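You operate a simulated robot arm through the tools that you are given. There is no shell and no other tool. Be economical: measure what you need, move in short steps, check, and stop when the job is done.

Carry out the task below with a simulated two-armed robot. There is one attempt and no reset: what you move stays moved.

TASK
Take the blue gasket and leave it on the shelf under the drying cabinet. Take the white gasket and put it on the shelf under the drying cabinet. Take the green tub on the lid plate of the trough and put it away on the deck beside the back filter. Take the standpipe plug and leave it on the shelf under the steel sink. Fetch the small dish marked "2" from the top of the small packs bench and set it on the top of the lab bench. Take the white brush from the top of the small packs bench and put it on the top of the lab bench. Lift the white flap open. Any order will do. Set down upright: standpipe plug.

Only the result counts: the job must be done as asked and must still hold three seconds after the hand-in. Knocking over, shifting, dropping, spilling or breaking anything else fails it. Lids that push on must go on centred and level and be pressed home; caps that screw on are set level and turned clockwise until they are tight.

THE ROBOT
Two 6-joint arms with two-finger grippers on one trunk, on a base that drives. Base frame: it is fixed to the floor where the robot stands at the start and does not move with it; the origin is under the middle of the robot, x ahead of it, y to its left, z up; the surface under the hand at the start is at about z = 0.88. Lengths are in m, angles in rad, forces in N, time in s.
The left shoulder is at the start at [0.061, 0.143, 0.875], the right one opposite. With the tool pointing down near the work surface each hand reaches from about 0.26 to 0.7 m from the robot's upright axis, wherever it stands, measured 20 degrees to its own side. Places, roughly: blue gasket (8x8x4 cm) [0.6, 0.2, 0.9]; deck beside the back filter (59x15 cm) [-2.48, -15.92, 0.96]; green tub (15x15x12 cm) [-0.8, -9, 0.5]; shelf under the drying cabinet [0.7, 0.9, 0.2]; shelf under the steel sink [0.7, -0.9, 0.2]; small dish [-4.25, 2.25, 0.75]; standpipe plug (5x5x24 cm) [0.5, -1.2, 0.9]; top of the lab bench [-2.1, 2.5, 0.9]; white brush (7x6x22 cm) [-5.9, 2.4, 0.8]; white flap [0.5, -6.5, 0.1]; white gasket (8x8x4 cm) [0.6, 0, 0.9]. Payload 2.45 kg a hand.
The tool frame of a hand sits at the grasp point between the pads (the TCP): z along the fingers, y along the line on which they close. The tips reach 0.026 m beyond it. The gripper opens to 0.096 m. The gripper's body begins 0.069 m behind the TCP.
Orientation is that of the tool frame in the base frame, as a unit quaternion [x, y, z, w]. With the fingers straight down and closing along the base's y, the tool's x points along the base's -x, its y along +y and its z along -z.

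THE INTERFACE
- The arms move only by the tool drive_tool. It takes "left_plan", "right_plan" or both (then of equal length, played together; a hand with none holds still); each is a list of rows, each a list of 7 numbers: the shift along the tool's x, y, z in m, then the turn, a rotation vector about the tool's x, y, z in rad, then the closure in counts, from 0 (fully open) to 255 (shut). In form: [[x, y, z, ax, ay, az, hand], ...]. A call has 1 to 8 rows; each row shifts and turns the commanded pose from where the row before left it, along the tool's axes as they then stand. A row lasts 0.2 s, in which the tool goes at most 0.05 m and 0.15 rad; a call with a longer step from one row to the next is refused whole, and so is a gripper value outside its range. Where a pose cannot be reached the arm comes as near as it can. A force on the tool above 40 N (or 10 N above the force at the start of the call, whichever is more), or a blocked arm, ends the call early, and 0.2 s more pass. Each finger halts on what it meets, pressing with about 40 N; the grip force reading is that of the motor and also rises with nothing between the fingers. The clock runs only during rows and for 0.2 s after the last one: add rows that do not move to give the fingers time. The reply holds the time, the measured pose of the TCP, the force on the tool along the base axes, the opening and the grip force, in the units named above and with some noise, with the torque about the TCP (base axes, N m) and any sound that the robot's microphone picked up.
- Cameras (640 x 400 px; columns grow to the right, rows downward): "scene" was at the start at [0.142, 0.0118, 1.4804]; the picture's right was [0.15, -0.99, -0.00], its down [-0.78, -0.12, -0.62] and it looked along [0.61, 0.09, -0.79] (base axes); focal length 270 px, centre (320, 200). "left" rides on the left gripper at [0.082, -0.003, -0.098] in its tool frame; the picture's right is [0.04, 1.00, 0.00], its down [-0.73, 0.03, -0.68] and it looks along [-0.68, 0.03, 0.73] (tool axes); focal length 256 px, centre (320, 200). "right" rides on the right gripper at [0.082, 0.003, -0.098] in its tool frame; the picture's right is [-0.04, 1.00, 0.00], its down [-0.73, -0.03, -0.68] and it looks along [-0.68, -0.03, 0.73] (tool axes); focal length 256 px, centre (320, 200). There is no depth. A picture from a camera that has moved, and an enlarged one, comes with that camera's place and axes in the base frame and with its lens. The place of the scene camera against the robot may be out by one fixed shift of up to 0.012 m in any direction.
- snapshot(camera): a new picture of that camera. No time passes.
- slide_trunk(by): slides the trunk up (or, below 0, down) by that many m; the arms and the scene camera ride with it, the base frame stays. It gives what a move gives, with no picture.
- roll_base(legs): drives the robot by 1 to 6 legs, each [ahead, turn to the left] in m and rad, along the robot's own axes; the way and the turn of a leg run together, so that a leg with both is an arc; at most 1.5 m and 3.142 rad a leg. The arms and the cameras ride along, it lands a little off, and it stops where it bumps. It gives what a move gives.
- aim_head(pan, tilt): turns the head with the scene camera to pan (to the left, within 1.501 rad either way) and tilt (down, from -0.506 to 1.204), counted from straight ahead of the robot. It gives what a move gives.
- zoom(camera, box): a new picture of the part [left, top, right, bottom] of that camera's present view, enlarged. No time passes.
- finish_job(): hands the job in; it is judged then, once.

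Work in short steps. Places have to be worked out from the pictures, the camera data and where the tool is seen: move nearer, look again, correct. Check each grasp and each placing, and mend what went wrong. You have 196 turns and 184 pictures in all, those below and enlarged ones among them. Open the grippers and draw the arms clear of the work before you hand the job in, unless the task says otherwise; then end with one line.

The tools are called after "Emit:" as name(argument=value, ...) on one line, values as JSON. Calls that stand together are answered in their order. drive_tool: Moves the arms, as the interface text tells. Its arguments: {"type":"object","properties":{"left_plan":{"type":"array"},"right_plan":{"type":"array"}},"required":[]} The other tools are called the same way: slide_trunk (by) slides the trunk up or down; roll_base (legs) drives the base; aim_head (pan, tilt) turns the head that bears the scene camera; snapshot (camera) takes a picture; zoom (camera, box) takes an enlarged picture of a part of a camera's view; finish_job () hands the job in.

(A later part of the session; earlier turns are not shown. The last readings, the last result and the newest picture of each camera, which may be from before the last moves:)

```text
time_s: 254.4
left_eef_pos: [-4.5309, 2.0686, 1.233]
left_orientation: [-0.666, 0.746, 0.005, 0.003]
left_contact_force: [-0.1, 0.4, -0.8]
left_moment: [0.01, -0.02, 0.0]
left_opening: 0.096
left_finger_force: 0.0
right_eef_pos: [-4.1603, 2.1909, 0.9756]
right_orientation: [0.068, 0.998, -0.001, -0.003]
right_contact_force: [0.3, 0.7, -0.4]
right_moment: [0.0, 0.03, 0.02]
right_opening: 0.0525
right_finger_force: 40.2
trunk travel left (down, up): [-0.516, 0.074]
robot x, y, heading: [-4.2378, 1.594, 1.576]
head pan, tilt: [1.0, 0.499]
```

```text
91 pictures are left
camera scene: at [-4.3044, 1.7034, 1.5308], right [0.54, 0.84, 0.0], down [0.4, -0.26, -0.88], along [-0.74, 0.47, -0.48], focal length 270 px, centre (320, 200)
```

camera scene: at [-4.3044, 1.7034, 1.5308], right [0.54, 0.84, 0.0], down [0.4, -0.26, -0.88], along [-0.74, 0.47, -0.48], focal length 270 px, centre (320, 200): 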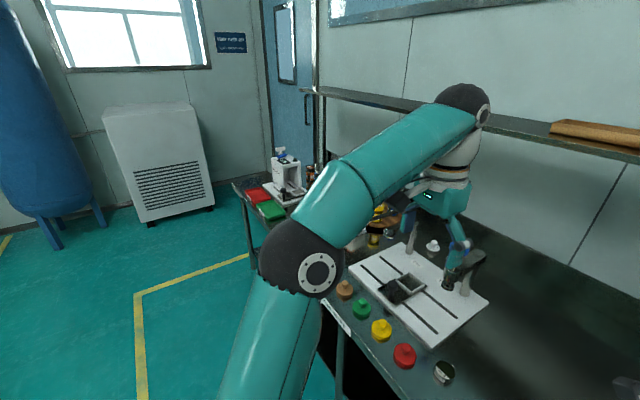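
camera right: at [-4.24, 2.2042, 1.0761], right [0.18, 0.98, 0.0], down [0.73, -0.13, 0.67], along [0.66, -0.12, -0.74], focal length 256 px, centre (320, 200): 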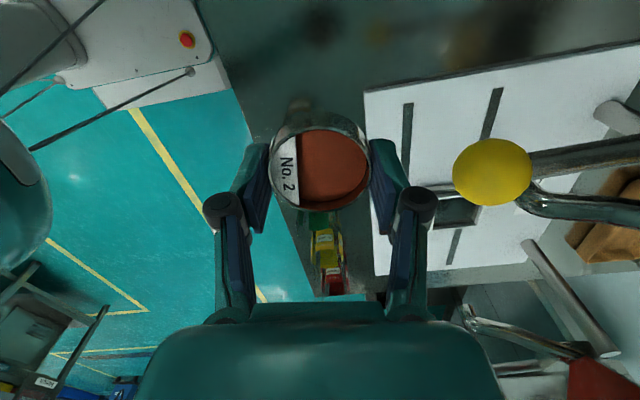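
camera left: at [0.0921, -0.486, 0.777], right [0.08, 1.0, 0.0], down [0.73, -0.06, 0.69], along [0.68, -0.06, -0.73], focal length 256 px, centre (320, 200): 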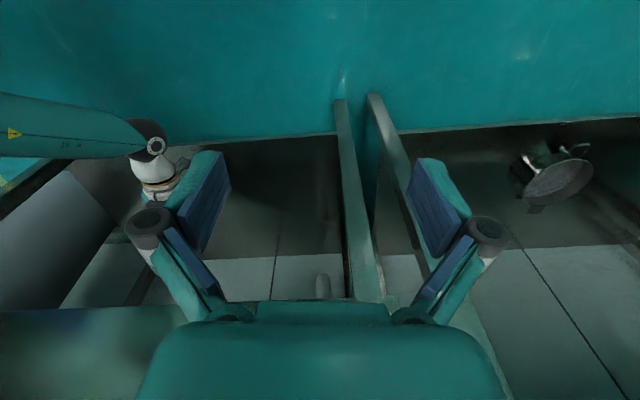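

The dish is secure and level. The white object at about (-5.85, 2.40) at the far end should be the brush. I back off and drive there.

Emit:
roll_base(legs=[[-0.32, 0]])

Emit:
roll_base(legs=[[0, 0.52]])

Emit:
roll_base(legs=[[0, 0.52]])

Emit:
roll_base(legs=[[0, 0.52]])

Emit:
roll_base(legs=[[1.2, 0]])

Emit:
aim_head(pan=-1.1, tilt=0.5)

Emit:
snapshot(camera="scene")

Emit:
snapshot(camera="right")

```text
time_s: 256.6
left_eef_pos: [-4.5278, 1.7455, 1.233]
left_orientation: [-0.666, 0.746, 0.004, 0.003]
left_contact_force: [0.7, -0.5, -0.2]
left_moment: [0.01, 0.0, -0.01]
left_opening: 0.0963
left_finger_force: 0.1
right_eef_pos: [-4.1589, 1.8675, 0.9774]
right_orientation: [0.069, 0.998, 0.0, -0.004]
right_contact_force: [0.0, 0.2, -0.2]
right_moment: [0.01, -0.01, 0.01]
right_opening: 0.0526
right_finger_force: 40.4
trunk travel left (down, up): [-0.516, 0.074]
robot x, y, heading: [-4.2314, 1.272, 1.578]
head pan, tilt: [1.0, 0.499]
```

```text
time_s: 258.6
left_eef_pos: [-4.7244, 1.533, 1.2331]
left_orientation: [0.836, -0.549, -0.006, -0.002]
left_contact_force: [-0.3, 0.8, 0.3]
left_moment: [0.02, -0.01, -0.03]
left_opening: 0.096
left_finger_force: 0.1
right_eef_pos: [-4.4642, 1.8242, 0.9772]
right_orientation: [-0.191, 0.982, -0.002, -0.003]
right_contact_force: [-1.3, 0.5, 0.0]
right_moment: [-0.04, 0.01, -0.01]
right_opening: 0.0525
right_finger_force: 40.4
trunk travel left (down, up): [-0.516, 0.074]
robot x, y, heading: [-4.2097, 1.2821, 2.091]
head pan, tilt: [1.0, 0.499]
```

```text
time_s: 260.7
left_eef_pos: [-4.7844, 1.2471, 1.2329]
left_orientation: [0.949, -0.317, -0.005, -0.001]
left_contact_force: [0.9, -0.2, 0.7]
left_moment: [-0.01, 0.01, 0.02]
left_opening: 0.0959
left_finger_force: 0.0
right_eef_pos: [-4.7022, 1.6272, 0.9775]
right_orientation: [-0.437, 0.9, -0.003, -0.002]
right_contact_force: [-0.2, -0.1, -0.7]
right_moment: [0.02, -0.03, 0.03]
right_opening: 0.0525
right_finger_force: 39.8
trunk travel left (down, up): [-0.516, 0.074]
robot x, y, heading: [-4.1961, 1.3037, 2.616]
head pan, tilt: [1.0, 0.499]
```

```text
time_s: 262.7
left_eef_pos: [-4.6783, 0.9619, 1.2326]
left_orientation: [0.998, -0.062, -0.005, 0.0]
left_contact_force: [0.1, 0.7, -0.5]
left_moment: [0.05, -0.02, -0.01]
left_opening: 0.0958
left_finger_force: 0.0
right_eef_pos: [-4.7961, 1.3331, 0.9762]
right_orientation: [-0.654, 0.757, -0.004, -0.002]
right_contact_force: [-0.9, -0.3, -0.1]
right_moment: [-0.01, -0.02, 0.01]
right_opening: 0.0525
right_finger_force: 40.1
trunk travel left (down, up): [-0.516, 0.074]
robot x, y, heading: [-4.1985, 1.3293, 3.134]
head pan, tilt: [1.0, 0.499]
```

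```text
time_s: 268.9
left_eef_pos: [-5.8912, 0.9701, 1.2342]
left_orientation: [0.998, -0.059, -0.005, 0.0]
left_contact_force: [-0.8, -0.3, -0.1]
left_moment: [0.01, 0.02, 0.0]
left_opening: 0.096
left_finger_force: 0.0
right_eef_pos: [-6.009, 1.3412, 0.9777]
right_orientation: [-0.654, 0.757, -0.004, -0.001]
right_contact_force: [-0.5, -0.2, 0.1]
right_moment: [0.02, 0.0, 0.01]
right_opening: 0.0524
right_finger_force: 40.0
trunk travel left (down, up): [-0.516, 0.074]
robot x, y, heading: [-5.4145, 1.3383, 3.132]
head pan, tilt: [1.0, 0.499]
```

```text
time_s: 270.9
left_eef_pos: [-5.8904, 0.9691, 1.2341]
left_orientation: [0.998, -0.06, -0.006, 0.001]
left_contact_force: [-0.6, -0.5, 0.1]
left_moment: [0.04, 0.0, 0.04]
left_opening: 0.0963
left_finger_force: 0.1
right_eef_pos: [-6.0097, 1.3415, 0.9783]
right_orientation: [-0.654, 0.756, -0.004, -0.001]
right_contact_force: [-0.7, 1.2, -1.1]
right_moment: [0.02, 0.01, -0.02]
right_opening: 0.0525
right_finger_force: 39.9
trunk travel left (down, up): [-0.516, 0.074]
robot x, y, heading: [-5.4143, 1.3372, 3.134]
head pan, tilt: [-1.1, 0.499]
```

```text
90 pictures are left
camera scene: at [-5.5078, 1.4211, 1.5308], right [0.89, 0.45, 0.0], down [0.22, -0.43, -0.88], along [-0.39, 0.78, -0.48], focal length 270 px, centre (320, 200)
```

scene: 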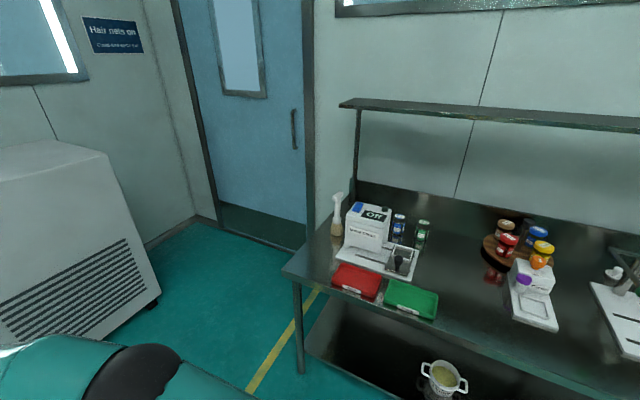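

```text
89 pictures are left
camera right: at [-6.0248, 1.2599, 1.078], right [-0.98, 0.18, 0.0], down [0.13, 0.73, 0.67], along [0.13, 0.66, -0.74], focal length 256 px, centre (320, 200)
```

right: 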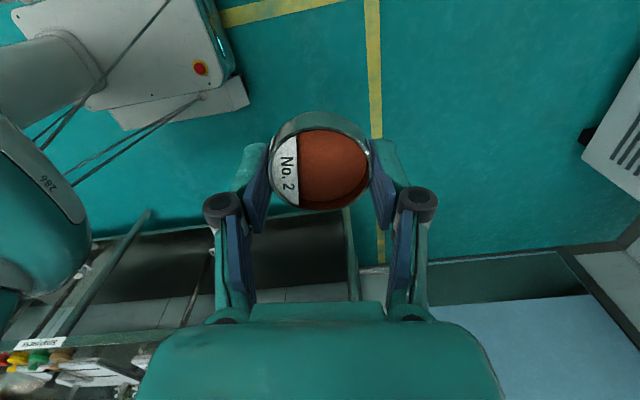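

The white brush stands upright at the bench's far corner, left of the white machine. I enlarge it.

Emit:
zoom(camera="scene", box=[290, 170, 450, 300])

```text
3.08 times, centred on (370, 235) of scene
camera zoom: at [-5.5078, 1.4211, 1.5308], right [0.89, 0.45, 0.0], down [0.22, -0.43, -0.88], along [-0.39, 0.78, -0.48], focal length 831 px, centre (166, 92)
```

zoom: 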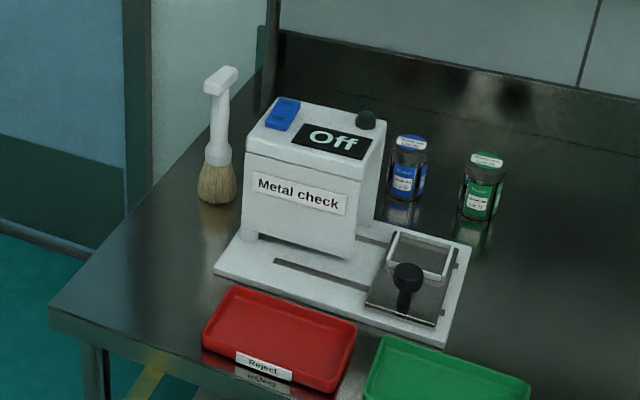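

The brush stands on its bristles at about (-5.92, 2.43), z 0.74–0.96, with a T-bar along y. The left hand can take it from above, closing along x. I tuck the dish hand up and to the right, advance 0.3 m and turn to face the bench.

Emit:
drive_tool(right_plan=[[-0.03, -0.022, -0.015, 0, 0, 0, 150], [-0.03, -0.022, -0.015, 0, 0, 0, 150], [-0.03, -0.022, -0.015, 0, 0, 0, 150], [-0.03, -0.022, -0.015, 0, 0, 0, 150], [-0.03, -0.022, -0.015, 0, 0, 0, 150], [-0.03, -0.022, -0.015, 0, 0, 0, 150], [-0.03, -0.022, -0.015, 0, 0, 0, 150], [-0.02, -0.01, -0.01, 0, 0, 0, 150]])

Emit:
roll_base(legs=[[0.3, 0]])

Emit:
roll_base(legs=[[0, -0.52]])

Emit:
roll_base(legs=[[0, -0.52]])

Emit:
roll_base(legs=[[0, -0.52]])

Emit:
aim_head(pan=0.1, tilt=0.6)

Emit:
snapshot(camera="scene")

```text
time_s: 272.7
left_eef_pos: [-5.8898, 0.9692, 1.2353]
left_orientation: [0.998, -0.06, -0.006, 0.001]
left_contact_force: [-0.4, 0.1, 0.3]
left_moment: [-0.05, 0.0, 0.01]
left_opening: 0.0962
left_finger_force: 0.1
right_eef_pos: [-5.813, 1.5466, 1.0926]
right_orientation: [-0.654, 0.756, -0.003, -0.003]
right_contact_force: [0.2, -0.4, -0.5]
right_moment: [0.01, 0.02, -0.02]
right_opening: 0.0526
right_finger_force: 40.1
trunk travel left (down, up): [-0.516, 0.074]
robot x, y, heading: [-5.4122, 1.3376, 3.136]
head pan, tilt: [-1.1, 0.499]
```

```text
time_s: 274.8
left_eef_pos: [-6.1899, 0.9721, 1.2338]
left_orientation: [0.998, -0.061, -0.006, 0.0]
left_contact_force: [-0.9, -0.2, 0.0]
left_moment: [-0.03, -0.04, -0.04]
left_opening: 0.096
left_finger_force: 0.1
right_eef_pos: [-6.1134, 1.5483, 1.092]
right_orientation: [-0.653, 0.757, -0.003, -0.001]
right_contact_force: [-0.7, 0.3, -1.6]
right_moment: [0.0, -0.04, 0.01]
right_opening: 0.0523
right_finger_force: 39.3
trunk travel left (down, up): [-0.516, 0.074]
robot x, y, heading: [-5.7096, 1.3386, 3.133]
head pan, tilt: [-1.1, 0.499]
```

```text
time_s: 276.8
left_eef_pos: [-6.3064, 1.2596, 1.2352]
left_orientation: [0.949, -0.316, -0.006, 0.0]
left_contact_force: [-0.7, -0.5, -0.1]
left_moment: [-0.03, 0.04, -0.02]
left_opening: 0.0959
left_finger_force: 0.0
right_eef_pos: [-5.9522, 1.7196, 1.0931]
right_orientation: [-0.436, 0.9, -0.003, -0.002]
right_contact_force: [-0.2, 0.5, 0.3]
right_moment: [0.01, -0.04, 0.0]
right_opening: 0.0525
right_finger_force: 40.0
trunk travel left (down, up): [-0.516, 0.074]
robot x, y, heading: [-5.7169, 1.3228, 2.613]
head pan, tilt: [-1.1, 0.499]
```

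```text
time_s: 278.9
left_eef_pos: [-6.2596, 1.5649, 1.2348]
left_orientation: [0.834, -0.552, -0.005, -0.002]
left_contact_force: [0.3, -0.2, 0.3]
left_moment: [-0.07, -0.02, 0.0]
left_opening: 0.0962
left_finger_force: 0.0
right_eef_pos: [-5.7229, 1.7848, 1.0934]
right_orientation: [-0.187, 0.982, -0.003, -0.003]
right_contact_force: [-0.3, 0.3, -0.4]
right_moment: [-0.01, -0.01, 0.0]
right_opening: 0.0527
right_finger_force: 39.7
trunk travel left (down, up): [-0.516, 0.074]
robot x, y, heading: [-5.7416, 1.31, 2.083]
head pan, tilt: [-1.1, 0.499]
```

```text
time_s: 280.9
left_eef_pos: [-6.0681, 1.7894, 1.2369]
left_orientation: [-0.666, 0.746, 0.005, 0.003]
left_contact_force: [-0.2, 0.2, -0.3]
left_moment: [0.01, -0.04, 0.01]
left_opening: 0.0962
left_finger_force: 0.1
right_eef_pos: [-5.4912, 1.7143, 1.0928]
right_orientation: [0.07, 0.998, -0.001, -0.003]
right_contact_force: [0.2, 0.6, -1.2]
right_moment: [0.0, -0.02, -0.01]
right_opening: 0.0526
right_finger_force: 39.8
trunk travel left (down, up): [-0.516, 0.074]
robot x, y, heading: [-5.7601, 1.3152, 1.569]
head pan, tilt: [-1.1, 0.499]
```

```text
time_s: 282.3
left_eef_pos: [-6.068, 1.7886, 1.2366]
left_orientation: [-0.665, 0.747, 0.005, 0.003]
left_contact_force: [-0.1, -0.1, 0.4]
left_moment: [-0.02, 0.0, -0.02]
left_opening: 0.0962
left_finger_force: 0.1
right_eef_pos: [-5.4913, 1.7152, 1.0943]
right_orientation: [0.069, 0.998, -0.001, -0.004]
right_contact_force: [0.6, -0.4, -0.5]
right_moment: [0.01, -0.01, 0.0]
right_opening: 0.0525
right_finger_force: 39.9
trunk travel left (down, up): [-0.516, 0.074]
robot x, y, heading: [-5.7604, 1.3165, 1.57]
head pan, tilt: [0.099, 0.6]
```

```text
87 pictures are left
camera scene: at [-5.7618, 1.4628, 1.5217], right [1.0, 0.1, 0.0], down [0.05, -0.56, -0.82], along [-0.08, 0.82, -0.57], focal length 270 px, centre (320, 200)
```

scene: 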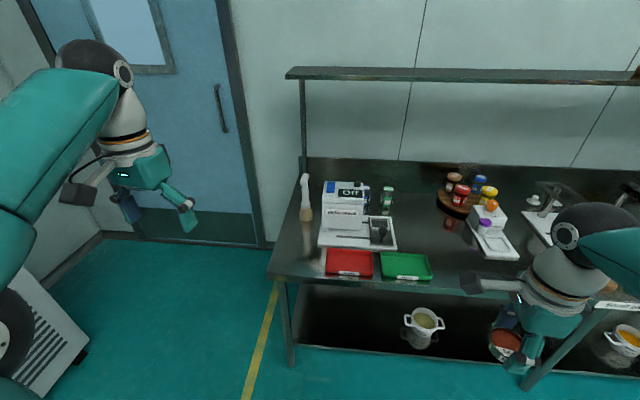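

The brush is at about (-5.923, 2.43). I advance to y≈1.76 and swing the left hand over it with a half-open grip, staying high.

Emit:
roll_base(legs=[[0.43, 0]])

Emit:
drive_tool(left_plan=[[-0.02, -0.03, 0.015, 0, 0, 0, 100], [-0.025, -0.03, 0.015, 0, 0, 0, 100], [-0.025, -0.03, 0.015, 0, 0, 0, 100], [-0.025, -0.03, 0.015, 0, 0, 0, 100], [-0.025, -0.03, 0.015, 0, 0, 0, 100], [0, 0, 0, 0, 0, 0, 100]])

Emit:
snapshot(camera="left")

Emit:
snapshot(camera="scene")

```text
time_s: 285.0
left_eef_pos: [-6.0639, 2.2228, 1.2357]
left_orientation: [-0.664, 0.748, 0.004, 0.004]
left_contact_force: [0.4, 0.2, -0.2]
left_moment: [-0.03, -0.02, -0.03]
left_opening: 0.096
left_finger_force: 0.0
right_eef_pos: [-5.4887, 2.1452, 1.0943]
right_orientation: [0.072, 0.997, -0.002, -0.004]
right_contact_force: [-0.3, 0.2, -0.5]
right_moment: [0.0, -0.05, 0.02]
right_opening: 0.0524
right_finger_force: 40.0
trunk travel left (down, up): [-0.516, 0.074]
robot x, y, heading: [-5.7591, 1.7436, 1.567]
head pan, tilt: [0.099, 0.6]
```

```text
time_s: 286.4
left_eef_pos: [-5.901, 2.3235, 1.1638]
left_orientation: [-0.664, 0.748, 0.004, 0.005]
left_contact_force: [-0.8, 0.4, 0.4]
left_moment: [0.01, 0.03, 0.0]
left_opening: 0.0584
left_finger_force: 0.1
right_eef_pos: [-5.4894, 2.1441, 1.0953]
right_orientation: [0.072, 0.997, -0.001, -0.003]
right_contact_force: [-0.1, 0.1, 0.2]
right_moment: [-0.02, -0.04, 0.03]
right_opening: 0.0524
right_finger_force: 40.3
trunk travel left (down, up): [-0.516, 0.074]
robot x, y, heading: [-5.7587, 1.7486, 1.568]
head pan, tilt: [0.099, 0.6]
```

```text
86 pictures are left
camera left: at [-5.9093, 2.2409, 1.2618], right [-1.0, 0.08, 0.0], down [0.06, 0.72, 0.69], along [0.05, 0.69, -0.73], focal length 256 px, centre (320, 200)
```

left: 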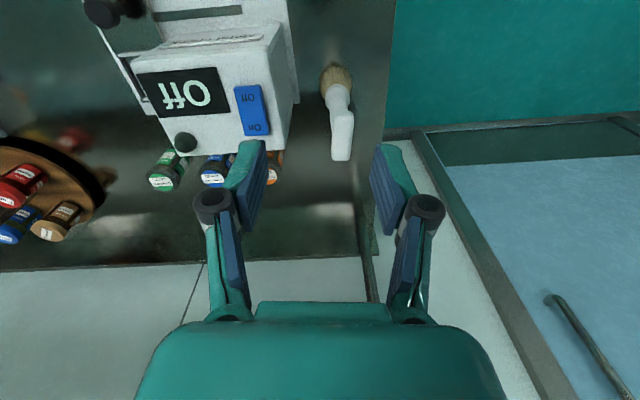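

```text
85 pictures are left
camera scene: at [-5.761, 1.8934, 1.5219], right [1.0, 0.09, 0.0], down [0.05, -0.56, -0.83], along [-0.08, 0.82, -0.56], focal length 270 px, centre (320, 200)
```

scene: 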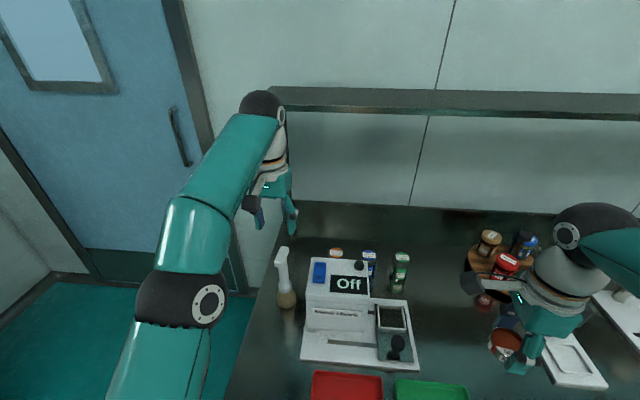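

I enlarge the brush in the left hand's view to see the T-bar and stem.

Emit:
zoom(camera="left", box=[290, 50, 400, 180])

Emit:
zoom(camera="scene", box=[240, 230, 340, 320])

```text
3.08 times, centred on (345, 115) of left
camera zoom: at [-5.9093, 2.2409, 1.2618], right [-1.0, 0.08, 0.0], down [0.06, 0.72, 0.69], along [0.05, 0.69, -0.73], focal length 788 px, centre (243, 462)
```

zoom: 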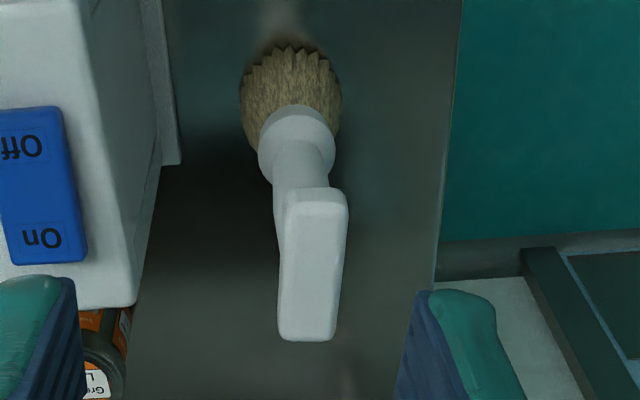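

```text
4.44 times, centred on (290, 275) of scene
camera zoom: at [-5.761, 1.8934, 1.5219], right [1.0, 0.09, 0.0], down [0.05, -0.56, -0.83], along [-0.08, 0.82, -0.56], focal length 1200 px, centre (453, -133)
```

zoom: 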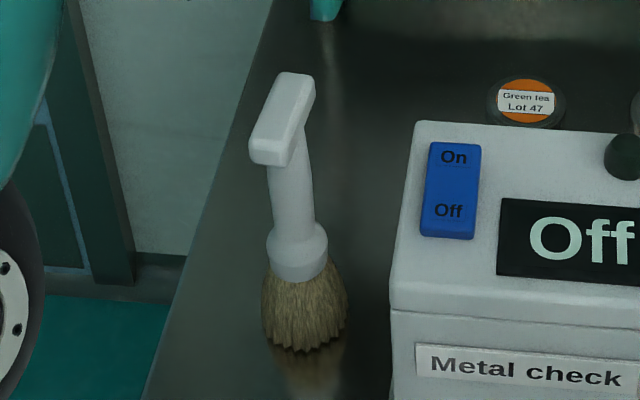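

The T-bar is 2.6 cm wide, centred at (-5.926, 2.415) with its top near z 0.96. I move above it to z≈1.03.

Emit:
drive_tool(left_plan=[[-0.0227, 0.0085, 0.033, 0, 0, 0, 100], [-0.0227, 0.0085, 0.033, 0, 0, 0, 100], [-0.0227, 0.0085, 0.033, 0, 0, 0, 100], [-0.0227, 0.0085, 0.033, 0, 0, 0, 100], [0, 0, 0, 0, 0, 0, 100]])

Emit:
snapshot(camera="left")

```text
time_s: 287.6
left_eef_pos: [-5.9222, 2.3956, 1.0225]
left_orientation: [-0.664, 0.748, 0.004, 0.003]
left_contact_force: [0.0, -1.0, -0.9]
left_moment: [0.02, 0.03, 0.01]
left_opening: 0.0585
left_finger_force: 0.1
left hand out of reach, approached as far as the arm can: row 2, 3, 4
right_eef_pos: [-5.488, 2.1451, 1.0939]
right_orientation: [0.071, 0.997, -0.001, -0.005]
right_contact_force: [0.5, -0.6, -0.3]
right_moment: [-0.01, -0.01, -0.05]
right_opening: 0.0525
right_finger_force: 39.7
trunk travel left (down, up): [-0.516, 0.074]
robot x, y, heading: [-5.7575, 1.7444, 1.566]
head pan, tilt: [0.099, 0.6]
```

```text
82 pictures are left
camera left: at [-5.9296, 2.314, 1.12], right [-1.0, 0.08, 0.0], down [0.06, 0.72, 0.69], along [0.05, 0.69, -0.73], focal length 256 px, centre (320, 200)
```

left: 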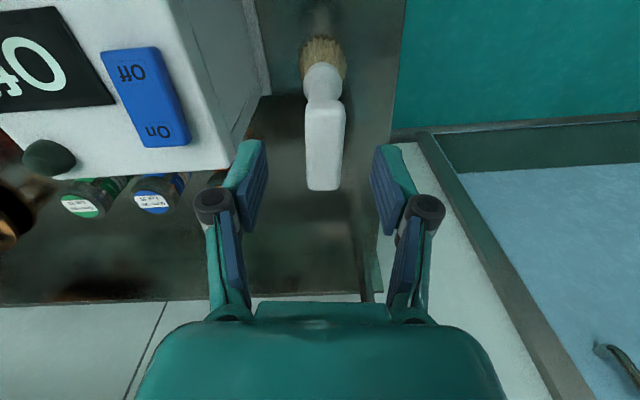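

The T-bar lies between the fingers. I descend to z≈0.932 and close.

Emit:
drive_tool(left_plan=[[-0.004, 0.002, 0.03, 0, 0, 0, 100], [-0.004, 0.001, 0.03, 0, 0, 0, 100], [-0.004, 0.001, 0.03, 0, 0, 0, 100], [0, 0, 0, 0, 0, 0, 100]])

Emit:
snapshot(camera="left")

Emit:
drive_tool(left_plan=[[0, 0, 0, 0, 0, 0, 150], [0, 0, 0, 0, 0, 0, 220], [0, 0, 0, 0, 0, 0, 220], [0, 0, 0, 0, 0, 0, 220]])

Emit:
snapshot(camera="left")

```text
time_s: 288.6
left_eef_pos: [-5.9254, 2.4185, 0.9348]
left_orientation: [-0.664, 0.748, 0.005, 0.003]
left_contact_force: [0.1, 0.5, 0.1]
left_moment: [0.0, 0.02, 0.0]
left_opening: 0.0584
left_finger_force: 0.0
left hand out of reach, approached as far as the arm can: row 1, 2
right_eef_pos: [-5.4883, 2.146, 1.0949]
right_orientation: [0.071, 0.997, -0.002, -0.003]
right_contact_force: [0.7, 0.2, -0.5]
right_moment: [0.05, -0.01, -0.01]
right_opening: 0.0525
right_finger_force: 39.9
trunk travel left (down, up): [-0.516, 0.074]
robot x, y, heading: [-5.7586, 1.7415, 1.565]
head pan, tilt: [0.099, 0.6]
```

```text
81 pictures are left
camera left: at [-5.9325, 2.3375, 1.033], right [-1.0, 0.08, 0.0], down [0.06, 0.72, 0.69], along [0.05, 0.68, -0.73], focal length 256 px, centre (320, 200)
```

left: 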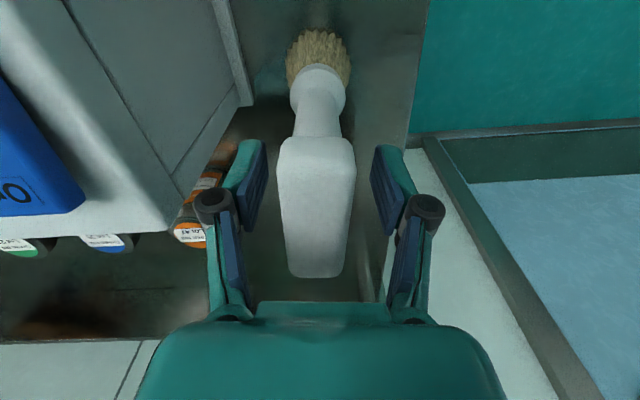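

```text
time_s: 289.6
left_eef_pos: [-5.9249, 2.4191, 0.935]
left_orientation: [-0.664, 0.748, 0.004, 0.003]
left_contact_force: [0.3, 0.1, 0.1]
left_moment: [-0.01, -0.01, 0.01]
left_opening: 0.0268
left_finger_force: 39.7
right_eef_pos: [-5.4878, 2.1461, 1.0946]
right_orientation: [0.072, 0.997, -0.002, -0.004]
right_contact_force: [-0.8, -0.3, -0.8]
right_moment: [-0.01, -0.02, 0.01]
right_opening: 0.0523
right_finger_force: 39.6
trunk travel left (down, up): [-0.516, 0.074]
robot x, y, heading: [-5.7618, 1.7433, 1.562]
head pan, tilt: [0.099, 0.6]
```

```text
80 pictures are left
camera left: at [-5.9325, 2.3377, 1.0332], right [-1.0, 0.08, 0.0], down [0.06, 0.73, 0.69], along [0.05, 0.68, -0.73], focal length 256 px, centre (320, 200)
```

left: 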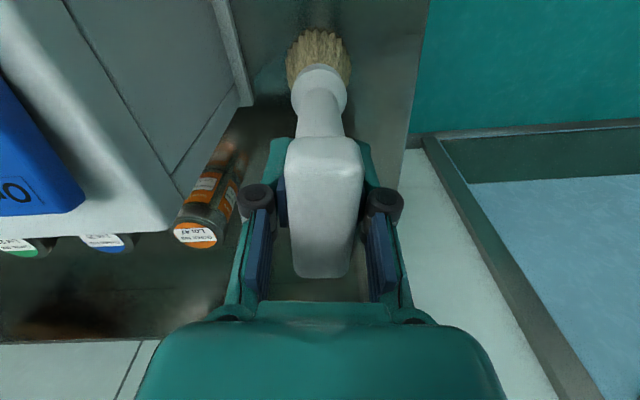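

The T-bar is held at 2.7 cm. I lift with the trunk and arm, then back away.

Emit:
slide_trunk(by=0.07)

Emit:
drive_tool(left_plan=[[0.01, 0, -0.02, 0, 0, 0, 220], [0.01, 0, -0.03, 0, 0, 0, 220], [0.015, 0, -0.03, 0, 0, 0, 220], [0.02, 0, -0.03, 0, 0, 0, 220], [0, 0, 0, 0, 0, 0, 220]])

Emit:
roll_base(legs=[[-0.4, 0]])

Emit:
snapshot(camera="scene")

Emit:
snapshot(camera="left")

```text
time_s: 290.7
left_eef_pos: [-5.9238, 2.4187, 1.0045]
left_orientation: [-0.665, 0.747, 0.003, 0.003]
left_contact_force: [0.3, -0.7, -0.3]
left_moment: [0.0, 0.0, 0.01]
left_opening: 0.0268
left_finger_force: 39.3
right_eef_pos: [-5.4888, 2.1461, 1.1639]
right_orientation: [0.072, 0.997, -0.002, -0.003]
right_contact_force: [-0.4, -0.6, -1.0]
right_moment: [0.01, -0.02, -0.05]
right_opening: 0.0526
right_finger_force: 39.7
trunk travel left (down, up): [-0.586, 0.004]
robot x, y, heading: [-5.7587, 1.7433, 1.563]
head pan, tilt: [0.099, 0.6]
```

```text
time_s: 291.9
left_eef_pos: [-5.9296, 2.3917, 1.0998]
left_orientation: [-0.664, 0.748, 0.003, 0.002]
left_contact_force: [0.1, -1.0, -0.7]
left_moment: [-0.04, -0.01, -0.01]
left_opening: 0.0265
left_finger_force: 39.7
left hand out of reach, approached as far as the arm can: row 1, 2, 3, 4
right_eef_pos: [-5.4885, 2.1464, 1.1635]
right_orientation: [0.072, 0.997, -0.001, -0.004]
right_contact_force: [0.1, 0.2, -0.9]
right_moment: [-0.02, -0.01, 0.01]
right_opening: 0.0527
right_finger_force: 39.8
trunk travel left (down, up): [-0.586, 0.004]
robot x, y, heading: [-5.7605, 1.744, 1.567]
head pan, tilt: [0.099, 0.6]
```

```text
time_s: 294.4
left_eef_pos: [-5.9303, 1.9947, 1.0998]
left_orientation: [-0.664, 0.748, 0.004, 0.003]
left_contact_force: [0.7, 0.6, -0.7]
left_moment: [0.02, -0.04, 0.02]
left_opening: 0.0267
left_finger_force: 39.8
right_eef_pos: [-5.4911, 1.7473, 1.1664]
right_orientation: [0.072, 0.997, -0.001, -0.003]
right_contact_force: [0.4, -0.3, 0.2]
right_moment: [0.06, 0.0, -0.01]
right_opening: 0.0525
right_finger_force: 40.5
trunk travel left (down, up): [-0.586, 0.004]
robot x, y, heading: [-5.7593, 1.348, 1.567]
head pan, tilt: [0.099, 0.6]
```

```text
79 pictures are left
camera scene: at [-5.7626, 1.4956, 1.5918], right [1.0, 0.09, 0.0], down [0.05, -0.56, -0.83], along [-0.08, 0.82, -0.56], focal length 270 px, centre (320, 200)
```

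scene: 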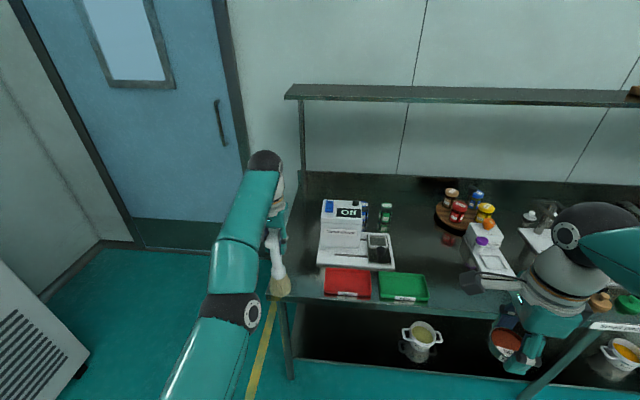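

```text
78 pictures are left
camera left: at [-5.9391, 1.9126, 1.1986], right [-1.0, 0.08, 0.0], down [0.06, 0.73, 0.69], along [0.05, 0.68, -0.73], focal length 256 px, centre (320, 200)
```

left: 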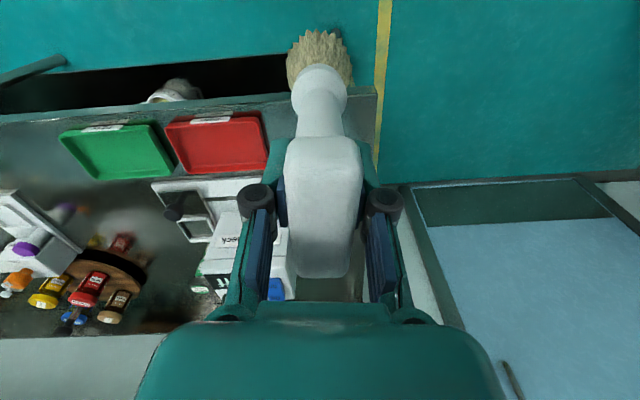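

Both items are held. I turn right and drive back toward the lab bench near x = -2.1.

Emit:
roll_base(legs=[[0, -0.52]])

Emit:
roll_base(legs=[[0, -0.52]])

Emit:
roll_base(legs=[[0, -0.52]])

Emit:
roll_base(legs=[[1.2, 0]])

Emit:
roll_base(legs=[[1.2, 0]])

Emit:
aim_head(pan=1.0, tilt=0.6)

Emit:
snapshot(camera="scene")

```text
time_s: 296.4
left_eef_pos: [-5.5869, 1.9906, 1.1003]
left_orientation: [-0.45, 0.893, 0.003, 0.004]
left_contact_force: [0.1, -0.7, -0.1]
left_moment: [-0.03, 0.03, -0.05]
left_opening: 0.0268
left_finger_force: 40.0
right_eef_pos: [-5.3284, 1.5581, 1.1627]
right_orientation: [0.326, 0.945, 0.0, -0.004]
right_contact_force: [-0.2, 0.1, -0.9]
right_moment: [-0.01, 0.0, 0.0]
right_opening: 0.0523
right_finger_force: 39.9
trunk travel left (down, up): [-0.586, 0.004]
robot x, y, heading: [-5.7873, 1.3587, 1.037]
head pan, tilt: [0.099, 0.6]
```

```text
time_s: 297.7
left_eef_pos: [-5.4727, 1.9427, 1.1011]
left_orientation: [-0.361, 0.933, 0.001, 0.002]
left_contact_force: [0.4, -0.4, -0.2]
left_moment: [0.0, -0.02, -0.01]
left_opening: 0.0265
left_finger_force: 40.0
right_eef_pos: [-5.3012, 1.4678, 1.1655]
right_orientation: [0.415, 0.91, 0.0, -0.006]
right_contact_force: [-0.1, -0.4, -0.8]
right_moment: [0.03, 0.01, 0.0]
right_opening: 0.0523
right_finger_force: 40.0
trunk travel left (down, up): [-0.586, 0.004]
robot x, y, heading: [-5.7909, 1.3632, 0.848]
head pan, tilt: [0.099, 0.6]
stopped in leg 1: the robot was blocked; the commanded pose is now the measured one
```

```text
time_s: 299.7
left_eef_pos: [-5.2259, 1.7098, 1.0993]
left_orientation: [-0.111, 0.994, 0.0, 0.004]
left_contact_force: [-0.1, 0.8, -1.0]
left_moment: [-0.03, -0.01, 0.0]
left_opening: 0.0269
left_finger_force: 40.0
right_eef_pos: [-5.3098, 1.2128, 1.1669]
right_orientation: [0.635, 0.773, 0.001, -0.004]
right_contact_force: [-0.2, -0.3, -0.8]
right_moment: [0.01, 0.0, 0.02]
right_opening: 0.0524
right_finger_force: 40.0
trunk travel left (down, up): [-0.586, 0.004]
robot x, y, heading: [-5.7943, 1.3897, 0.334]
head pan, tilt: [0.099, 0.6]
```

```text
time_s: 305.8
left_eef_pos: [-4.0945, 2.0881, 1.1004]
left_orientation: [-0.105, 0.994, 0.0, 0.003]
left_contact_force: [0.1, -0.1, -2.4]
left_moment: [0.04, 0.0, 0.01]
left_opening: 0.0268
left_finger_force: 39.7
right_eef_pos: [-4.1842, 1.591, 1.1658]
right_orientation: [0.64, 0.769, 0.001, -0.004]
right_contact_force: [-1.0, 0.7, -0.6]
right_moment: [0.02, -0.04, -0.01]
right_opening: 0.0521
right_finger_force: 40.0
trunk travel left (down, up): [-0.586, 0.004]
robot x, y, heading: [-4.6683, 1.774, 0.324]
head pan, tilt: [0.099, 0.6]
```

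```text
time_s: 308.3
left_eef_pos: [-3.8883, 2.161, 1.0938]
left_orientation: [-0.112, 0.994, -0.001, -0.003]
left_contact_force: [0.4, 0.3, -1.2]
left_moment: [-0.05, 0.05, 0.03]
left_opening: 0.0265
left_finger_force: 39.7
right_eef_pos: [-3.9654, 1.6643, 1.1652]
right_orientation: [0.631, 0.775, -0.003, -0.005]
right_contact_force: [0.0, 0.5, 0.3]
right_moment: [-0.06, 0.07, 0.03]
right_opening: 0.052
right_finger_force: 40.0
trunk travel left (down, up): [-0.586, 0.004]
robot x, y, heading: [-4.4489, 1.8081, 0.35]
head pan, tilt: [0.099, 0.6]
stopped in leg 1: the robot was blocked; the commanded pose is now the measured one
```

```text
time_s: 309.5
left_eef_pos: [-3.8904, 2.1578, 1.0978]
left_orientation: [-0.113, 0.994, 0.0, 0.0]
left_contact_force: [-0.3, 0.1, -0.7]
left_moment: [0.02, 0.02, 0.0]
left_opening: 0.0266
left_finger_force: 40.2
right_eef_pos: [-3.9703, 1.6613, 1.1662]
right_orientation: [0.632, 0.775, 0.0, -0.004]
right_contact_force: [0.4, 0.6, -0.2]
right_moment: [-0.02, -0.01, -0.06]
right_opening: 0.0524
right_finger_force: 40.1
trunk travel left (down, up): [-0.586, 0.004]
robot x, y, heading: [-4.4488, 1.8088, 0.346]
head pan, tilt: [1.0, 0.6]
```

```text
77 pictures are left
camera scene: at [-4.3651, 1.9162, 1.5917], right [0.98, -0.22, 0.0], down [-0.13, -0.55, -0.82], along [0.18, 0.8, -0.57], focal length 270 px, centre (320, 200)
```

scene: 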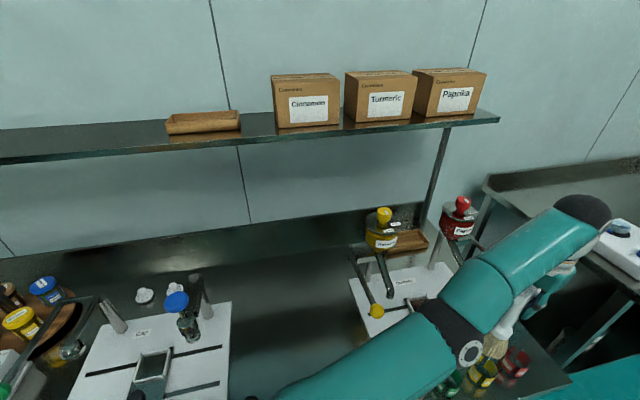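

The interrupted turn left me heading into the bench and the drive stopped there. I reverse straight out along the same line and inspect the bench.

Emit:
roll_base(legs=[[-0.6, 0]])

Emit:
aim_head(pan=0.6, tilt=0.6)

Emit:
snapshot(camera="scene")

```text
time_s: 312.9
left_eef_pos: [-4.4548, 1.9521, 1.0984]
left_orientation: [-0.11, 0.994, 0.0, -0.001]
left_contact_force: [-0.6, -0.5, -0.2]
left_moment: [0.02, -0.02, 0.03]
left_opening: 0.0268
left_finger_force: 39.8
right_eef_pos: [-4.5351, 1.4553, 1.1666]
right_orientation: [0.634, 0.773, 0.001, -0.004]
right_contact_force: [-0.5, -0.2, 0.3]
right_moment: [0.0, 0.02, 0.0]
right_opening: 0.0526
right_finger_force: 40.0
trunk travel left (down, up): [-0.586, 0.004]
robot x, y, heading: [-5.0173, 1.6043, 0.341]
head pan, tilt: [1.0, 0.6]
```

```text
time_s: 313.8
left_eef_pos: [-4.4535, 1.9516, 1.0987]
left_orientation: [-0.111, 0.994, 0.0, -0.001]
left_contact_force: [-0.2, 0.4, -1.2]
left_moment: [0.03, -0.05, 0.0]
left_opening: 0.0267
left_finger_force: 40.2
right_eef_pos: [-4.5344, 1.4562, 1.1665]
right_orientation: [0.633, 0.774, 0.0, -0.005]
right_contact_force: [-0.5, 0.0, -0.5]
right_moment: [-0.02, 0.04, 0.02]
right_opening: 0.0523
right_finger_force: 40.5
trunk travel left (down, up): [-0.586, 0.004]
robot x, y, heading: [-5.0117, 1.6012, 0.341]
head pan, tilt: [0.6, 0.6]
```

```text
76 pictures are left
camera scene: at [-4.8969, 1.6975, 1.5917], right [0.81, -0.59, 0.0], down [-0.33, -0.46, -0.82], along [0.48, 0.67, -0.57], focal length 270 px, centre (320, 200)
```

scene: 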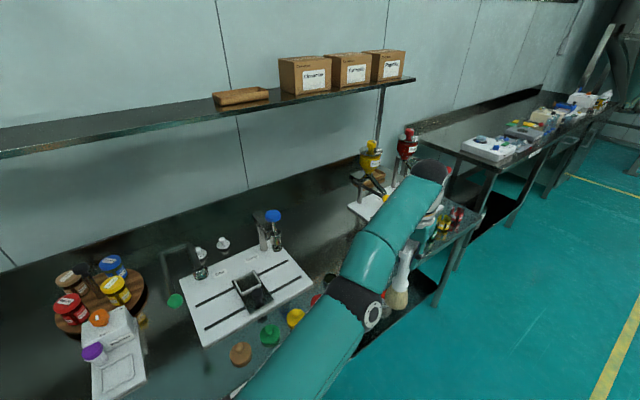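

I enlarge the bench to check nothing was disturbed.

Emit:
zoom(camera="scene", box=[50, 210, 330, 400])

Emit:
zoom(camera="scene", box=[320, 120, 500, 260])

```text
2.11 times, centred on (190, 305) of scene
camera zoom: at [-4.8969, 1.6975, 1.5917], right [0.81, -0.59, 0.0], down [-0.33, -0.46, -0.82], along [0.48, 0.67, -0.57], focal length 568 px, centre (594, -21)
```

zoom: 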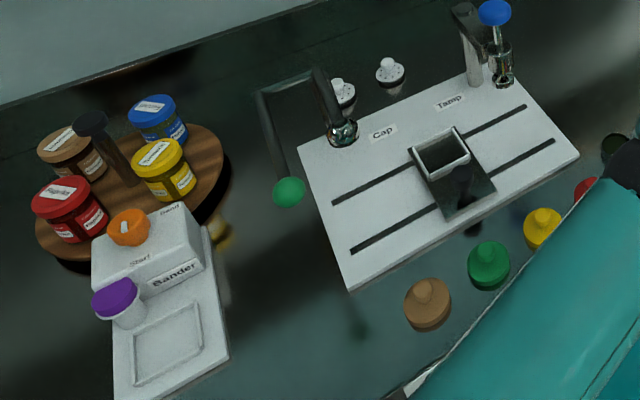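

```text
2.86 times, centred on (410, 190) of scene
camera zoom: at [-4.8969, 1.6975, 1.5917], right [0.81, -0.59, 0.0], down [-0.33, -0.46, -0.82], along [0.48, 0.67, -0.57], focal length 771 px, centre (63, 229)
```

zoom: 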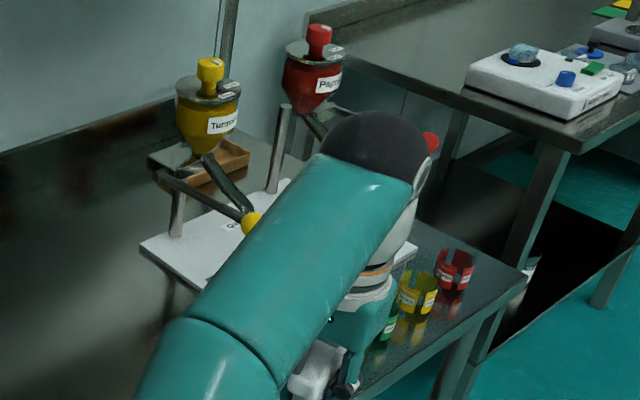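

Nothing on the bench seems disturbed; the green and yellow balls are lever ends as before. I turn right and drive out into the corridor, checking each leg.

Emit:
roll_base(legs=[[0, -0.55]])

Emit:
aim_head(pan=0, tilt=0.4)

Emit:
snapshot(camera="scene")

```text
time_s: 316.2
left_eef_pos: [-4.3619, 1.611, 1.1021]
left_orientation: [0.162, 0.987, 0.001, 0.001]
left_contact_force: [0.0, 0.0, -1.1]
left_moment: [0.03, -0.03, -0.04]
left_opening: 0.0269
left_finger_force: 40.1
right_eef_pos: [-4.6869, 1.2266, 1.1678]
right_orientation: [0.819, 0.574, 0.002, -0.004]
right_contact_force: [-0.6, -0.4, -0.9]
right_moment: [0.05, -0.02, -0.02]
right_opening: 0.0523
right_finger_force: 39.9
trunk travel left (down, up): [-0.586, 0.004]
robot x, y, heading: [-5.0106, 1.6324, -0.196]
head pan, tilt: [0.6, 0.6]
stopped in leg 1: the robot was blocked; the commanded pose is now the measured one
```

```text
time_s: 317.2
left_eef_pos: [-4.3607, 1.6141, 1.1024]
left_orientation: [0.161, 0.987, -0.001, 0.0]
left_contact_force: [-0.8, -0.2, 0.3]
left_moment: [0.02, 0.02, -0.01]
left_opening: 0.0267
left_finger_force: 39.8
right_eef_pos: [-4.6845, 1.2295, 1.1679]
right_orientation: [0.818, 0.575, 0.001, -0.004]
right_contact_force: [-0.5, 0.3, -0.4]
right_moment: [-0.01, -0.02, 0.0]
right_opening: 0.0522
right_finger_force: 40.2
trunk travel left (down, up): [-0.586, 0.004]
robot x, y, heading: [-5.0146, 1.6291, -0.192]
head pan, tilt: [0.0, 0.4]
```

```text
73 pictures are left
camera scene: at [-4.853, 1.6012, 1.6099], right [-0.19, -0.98, 0.0], down [-0.38, 0.08, -0.92], along [0.9, -0.18, -0.39], focal length 270 px, centre (320, 200)
```

scene: 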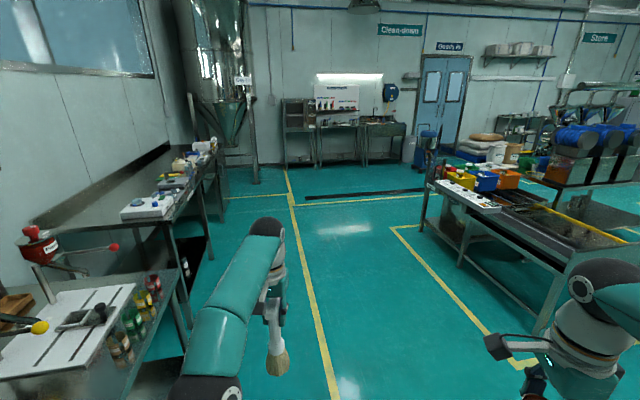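

The corridor is clear. I drive along it in two legs and look at the lab bench top.

Emit:
roll_base(legs=[[1.2, 0.1]])

Emit:
roll_base(legs=[[1.0, 0]])

Emit:
aim_head(pan=1.1, tilt=0.6)

Emit:
snapshot(camera="scene")

```text
time_s: 321.2
left_eef_pos: [-3.6155, 1.5394, 1.1148]
left_orientation: [0.124, 0.992, -0.002, 0.011]
left_contact_force: [0.3, 0.2, -1.3]
left_moment: [0.04, 0.1, 0.01]
left_opening: 0.0266
left_finger_force: 39.9
right_eef_pos: [-3.9161, 1.1332, 1.1733]
right_orientation: [0.798, 0.602, 0.005, 0.0]
right_contact_force: [0.6, 0.1, -1.5]
right_moment: [0.03, 0.15, -0.03]
right_opening: 0.052
right_finger_force: 39.8
trunk travel left (down, up): [-0.586, 0.004]
robot x, y, heading: [-4.2549, 1.5092, -0.114]
head pan, tilt: [0.0, 0.4]
stopped in leg 1: the robot was blocked; the commanded pose is now the measured one
```

```text
time_s: 326.5
left_eef_pos: [-2.619, 1.4183, 1.115]
left_orientation: [0.129, 0.992, -0.001, 0.011]
left_contact_force: [0.3, 0.5, -1.2]
left_moment: [-0.01, 0.01, -0.01]
left_opening: 0.0269
left_finger_force: 39.8
right_eef_pos: [-2.9219, 1.0151, 1.1728]
right_orientation: [0.801, 0.599, 0.005, 0.001]
right_contact_force: [-0.7, -0.7, -0.4]
right_moment: [0.03, 0.0, 0.04]
right_opening: 0.052
right_finger_force: 39.8
trunk travel left (down, up): [-0.586, 0.004]
robot x, y, heading: [-3.2615, 1.3935, -0.12]
head pan, tilt: [0.0, 0.4]
```

```text
time_s: 327.8
left_eef_pos: [-2.6205, 1.4171, 1.1162]
left_orientation: [0.129, 0.992, -0.002, 0.012]
left_contact_force: [-0.4, -0.3, -0.6]
left_moment: [0.01, 0.04, 0.01]
left_opening: 0.0263
left_finger_force: 40.1
right_eef_pos: [-2.9224, 1.0142, 1.1746]
right_orientation: [0.801, 0.599, 0.006, 0.0]
right_contact_force: [-0.3, 0.2, -0.7]
right_moment: [0.05, 0.05, -0.01]
right_opening: 0.0519
right_finger_force: 40.1
trunk travel left (down, up): [-0.586, 0.004]
robot x, y, heading: [-3.2621, 1.3951, -0.12]
head pan, tilt: [1.1, 0.6]
```

```text
72 pictures are left
camera scene: at [-3.1429, 1.4602, 1.5917], right [0.83, -0.56, 0.0], down [-0.32, -0.47, -0.82], along [0.46, 0.68, -0.57], focal length 270 px, centre (320, 200)
```

scene: 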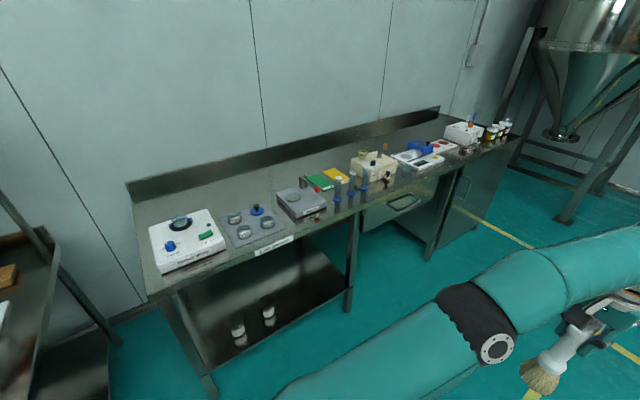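

I enlarge the middle of the lab bench to find free spots near its front edge.

Emit:
zoom(camera="scene", box=[270, 110, 530, 260])

Emit:
zoom(camera="scene", box=[120, 170, 340, 300])

```text
2.46 times, centred on (400, 185) of scene
camera zoom: at [-3.1429, 1.4602, 1.5917], right [0.83, -0.56, 0.0], down [-0.32, -0.47, -0.82], along [0.46, 0.68, -0.57], focal length 664 px, centre (123, 237)
```

zoom: 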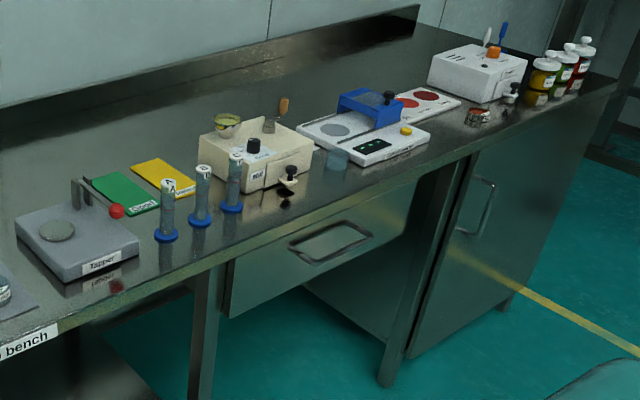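

```text
2.91 times, centred on (230, 235) of scene
camera zoom: at [-3.1429, 1.4602, 1.5917], right [0.83, -0.56, 0.0], down [-0.32, -0.47, -0.82], along [0.46, 0.68, -0.57], focal length 785 px, centre (582, 98)
```

zoom: 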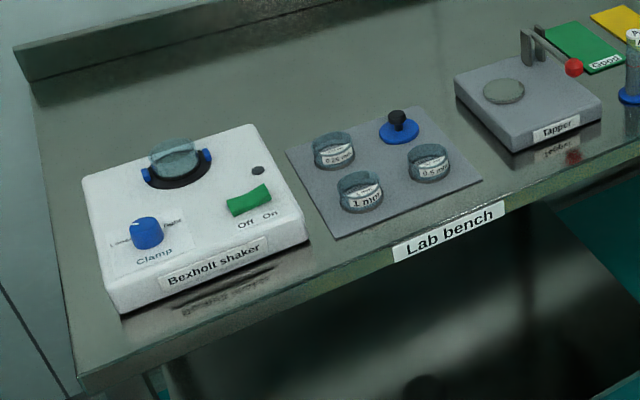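

There is a free front spot at about x -1.79 to -1.61, y≈2.2, between the scale and a small puck. I drive there and turn to face the bench for a closer look.

Emit:
roll_base(legs=[[0.75, 0]])

Emit:
roll_base(legs=[[0.72, 0]])

Emit:
roll_base(legs=[[0, 0.52]])

Emit:
roll_base(legs=[[0, 0.52]])

Emit:
roll_base(legs=[[0, 0.52]])

Emit:
aim_head(pan=0, tilt=0.6)

Emit:
snapshot(camera="scene")

```text
time_s: 331.9
left_eef_pos: [-1.8798, 1.3244, 1.1152]
left_orientation: [0.131, 0.991, -0.003, 0.012]
left_contact_force: [0.4, -0.8, -0.5]
left_moment: [-0.05, -0.01, 0.0]
left_opening: 0.0265
left_finger_force: 40.2
right_eef_pos: [-2.1857, 0.9209, 1.1738]
right_orientation: [0.803, 0.596, 0.006, 0.0]
right_contact_force: [-0.5, 0.4, -1.2]
right_moment: [0.01, 0.01, -0.01]
right_opening: 0.0522
right_finger_force: 39.8
trunk travel left (down, up): [-0.586, 0.004]
robot x, y, heading: [-2.5199, 1.2988, -0.124]
head pan, tilt: [1.1, 0.6]
```

```text
time_s: 335.9
left_eef_pos: [-1.1628, 1.2305, 1.1161]
left_orientation: [0.132, 0.991, -0.002, 0.012]
left_contact_force: [-0.4, 0.7, -0.8]
left_moment: [-0.01, 0.0, 0.02]
left_opening: 0.0267
left_finger_force: 39.5
right_eef_pos: [-1.4674, 0.8299, 1.1739]
right_orientation: [0.803, 0.596, 0.006, 0.0]
right_contact_force: [0.2, 0.2, -0.2]
right_moment: [0.0, 0.02, -0.05]
right_opening: 0.052
right_finger_force: 39.6
trunk travel left (down, up): [-0.586, 0.004]
robot x, y, heading: [-1.8058, 1.2138, -0.13]
head pan, tilt: [1.1, 0.6]
```

```text
time_s: 337.9
left_eef_pos: [-1.2629, 1.5489, 1.1177]
left_orientation: [-0.129, 0.992, -0.001, 0.013]
left_contact_force: [0.4, 0.8, -0.3]
left_moment: [-0.03, -0.02, 0.01]
left_opening: 0.0266
left_finger_force: 39.9
right_eef_pos: [-1.3255, 1.048, 1.1749]
right_orientation: [0.621, 0.783, 0.006, -0.001]
right_contact_force: [0.2, 0.3, 0.3]
right_moment: [-0.02, 0.03, 0.02]
right_opening: 0.0518
right_finger_force: 39.9
trunk travel left (down, up): [-0.586, 0.004]
robot x, y, heading: [-1.7934, 1.1903, 0.4]
head pan, tilt: [1.1, 0.6]
```

```text
time_s: 339.9
left_eef_pos: [-1.5108, 1.7666, 1.1166]
left_orientation: [-0.38, 0.925, 0.004, 0.012]
left_contact_force: [-0.8, 0.9, -0.7]
left_moment: [0.02, 0.01, -0.02]
left_opening: 0.0268
left_finger_force: 40.5
right_eef_pos: [-1.3172, 1.3016, 1.1746]
right_orientation: [0.399, 0.917, 0.005, -0.003]
right_contact_force: [0.8, 0.1, -0.2]
right_moment: [0.01, -0.03, 0.02]
right_opening: 0.0518
right_finger_force: 40.2
trunk travel left (down, up): [-0.586, 0.004]
robot x, y, heading: [-1.7799, 1.179, 0.915]
head pan, tilt: [1.1, 0.6]
```

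```text
time_s: 342.0
left_eef_pos: [-1.8432, 1.8251, 1.117]
left_orientation: [-0.607, 0.795, 0.007, 0.01]
left_contact_force: [0.0, -0.1, -1.3]
left_moment: [0.0, 0.01, -0.01]
left_opening: 0.0268
left_finger_force: 39.9
right_eef_pos: [-1.4423, 1.5184, 1.1759]
right_orientation: [0.148, 0.989, 0.004, -0.004]
right_contact_force: [0.0, -0.6, -0.6]
right_moment: [0.0, 0.05, 0.0]
right_opening: 0.0518
right_finger_force: 39.7
trunk travel left (down, up): [-0.586, 0.004]
robot x, y, heading: [-1.7524, 1.1741, 1.437]
head pan, tilt: [1.1, 0.6]
```

```text
time_s: 343.3
left_eef_pos: [-1.8427, 1.8245, 1.1181]
left_orientation: [-0.607, 0.795, 0.006, 0.01]
left_contact_force: [0.3, -0.3, 0.0]
left_moment: [0.06, 0.0, -0.01]
left_opening: 0.0267
left_finger_force: 39.9
right_eef_pos: [-1.442, 1.5181, 1.1772]
right_orientation: [0.148, 0.989, 0.006, -0.003]
right_contact_force: [1.0, 0.1, -0.2]
right_moment: [0.02, 0.02, 0.0]
right_opening: 0.0518
right_finger_force: 40.2
trunk travel left (down, up): [-0.586, 0.004]
robot x, y, heading: [-1.7529, 1.1786, 1.438]
head pan, tilt: [0.0, 0.6]
```

```text
69 pictures are left
camera scene: at [-1.7264, 1.3238, 1.5917], right [0.99, -0.13, 0.0], down [-0.08, -0.56, -0.82], along [0.11, 0.82, -0.57], focal length 270 px, centre (320, 200)
```

scene: 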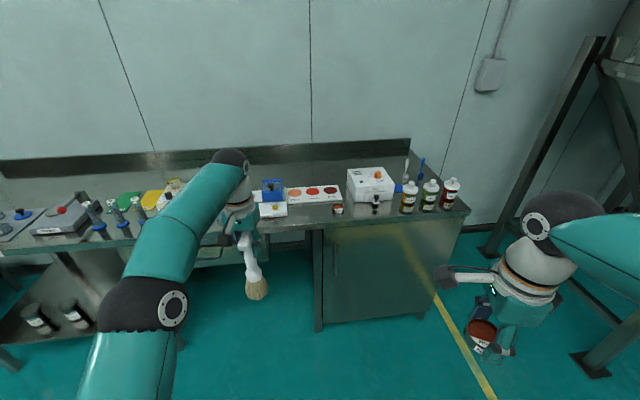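

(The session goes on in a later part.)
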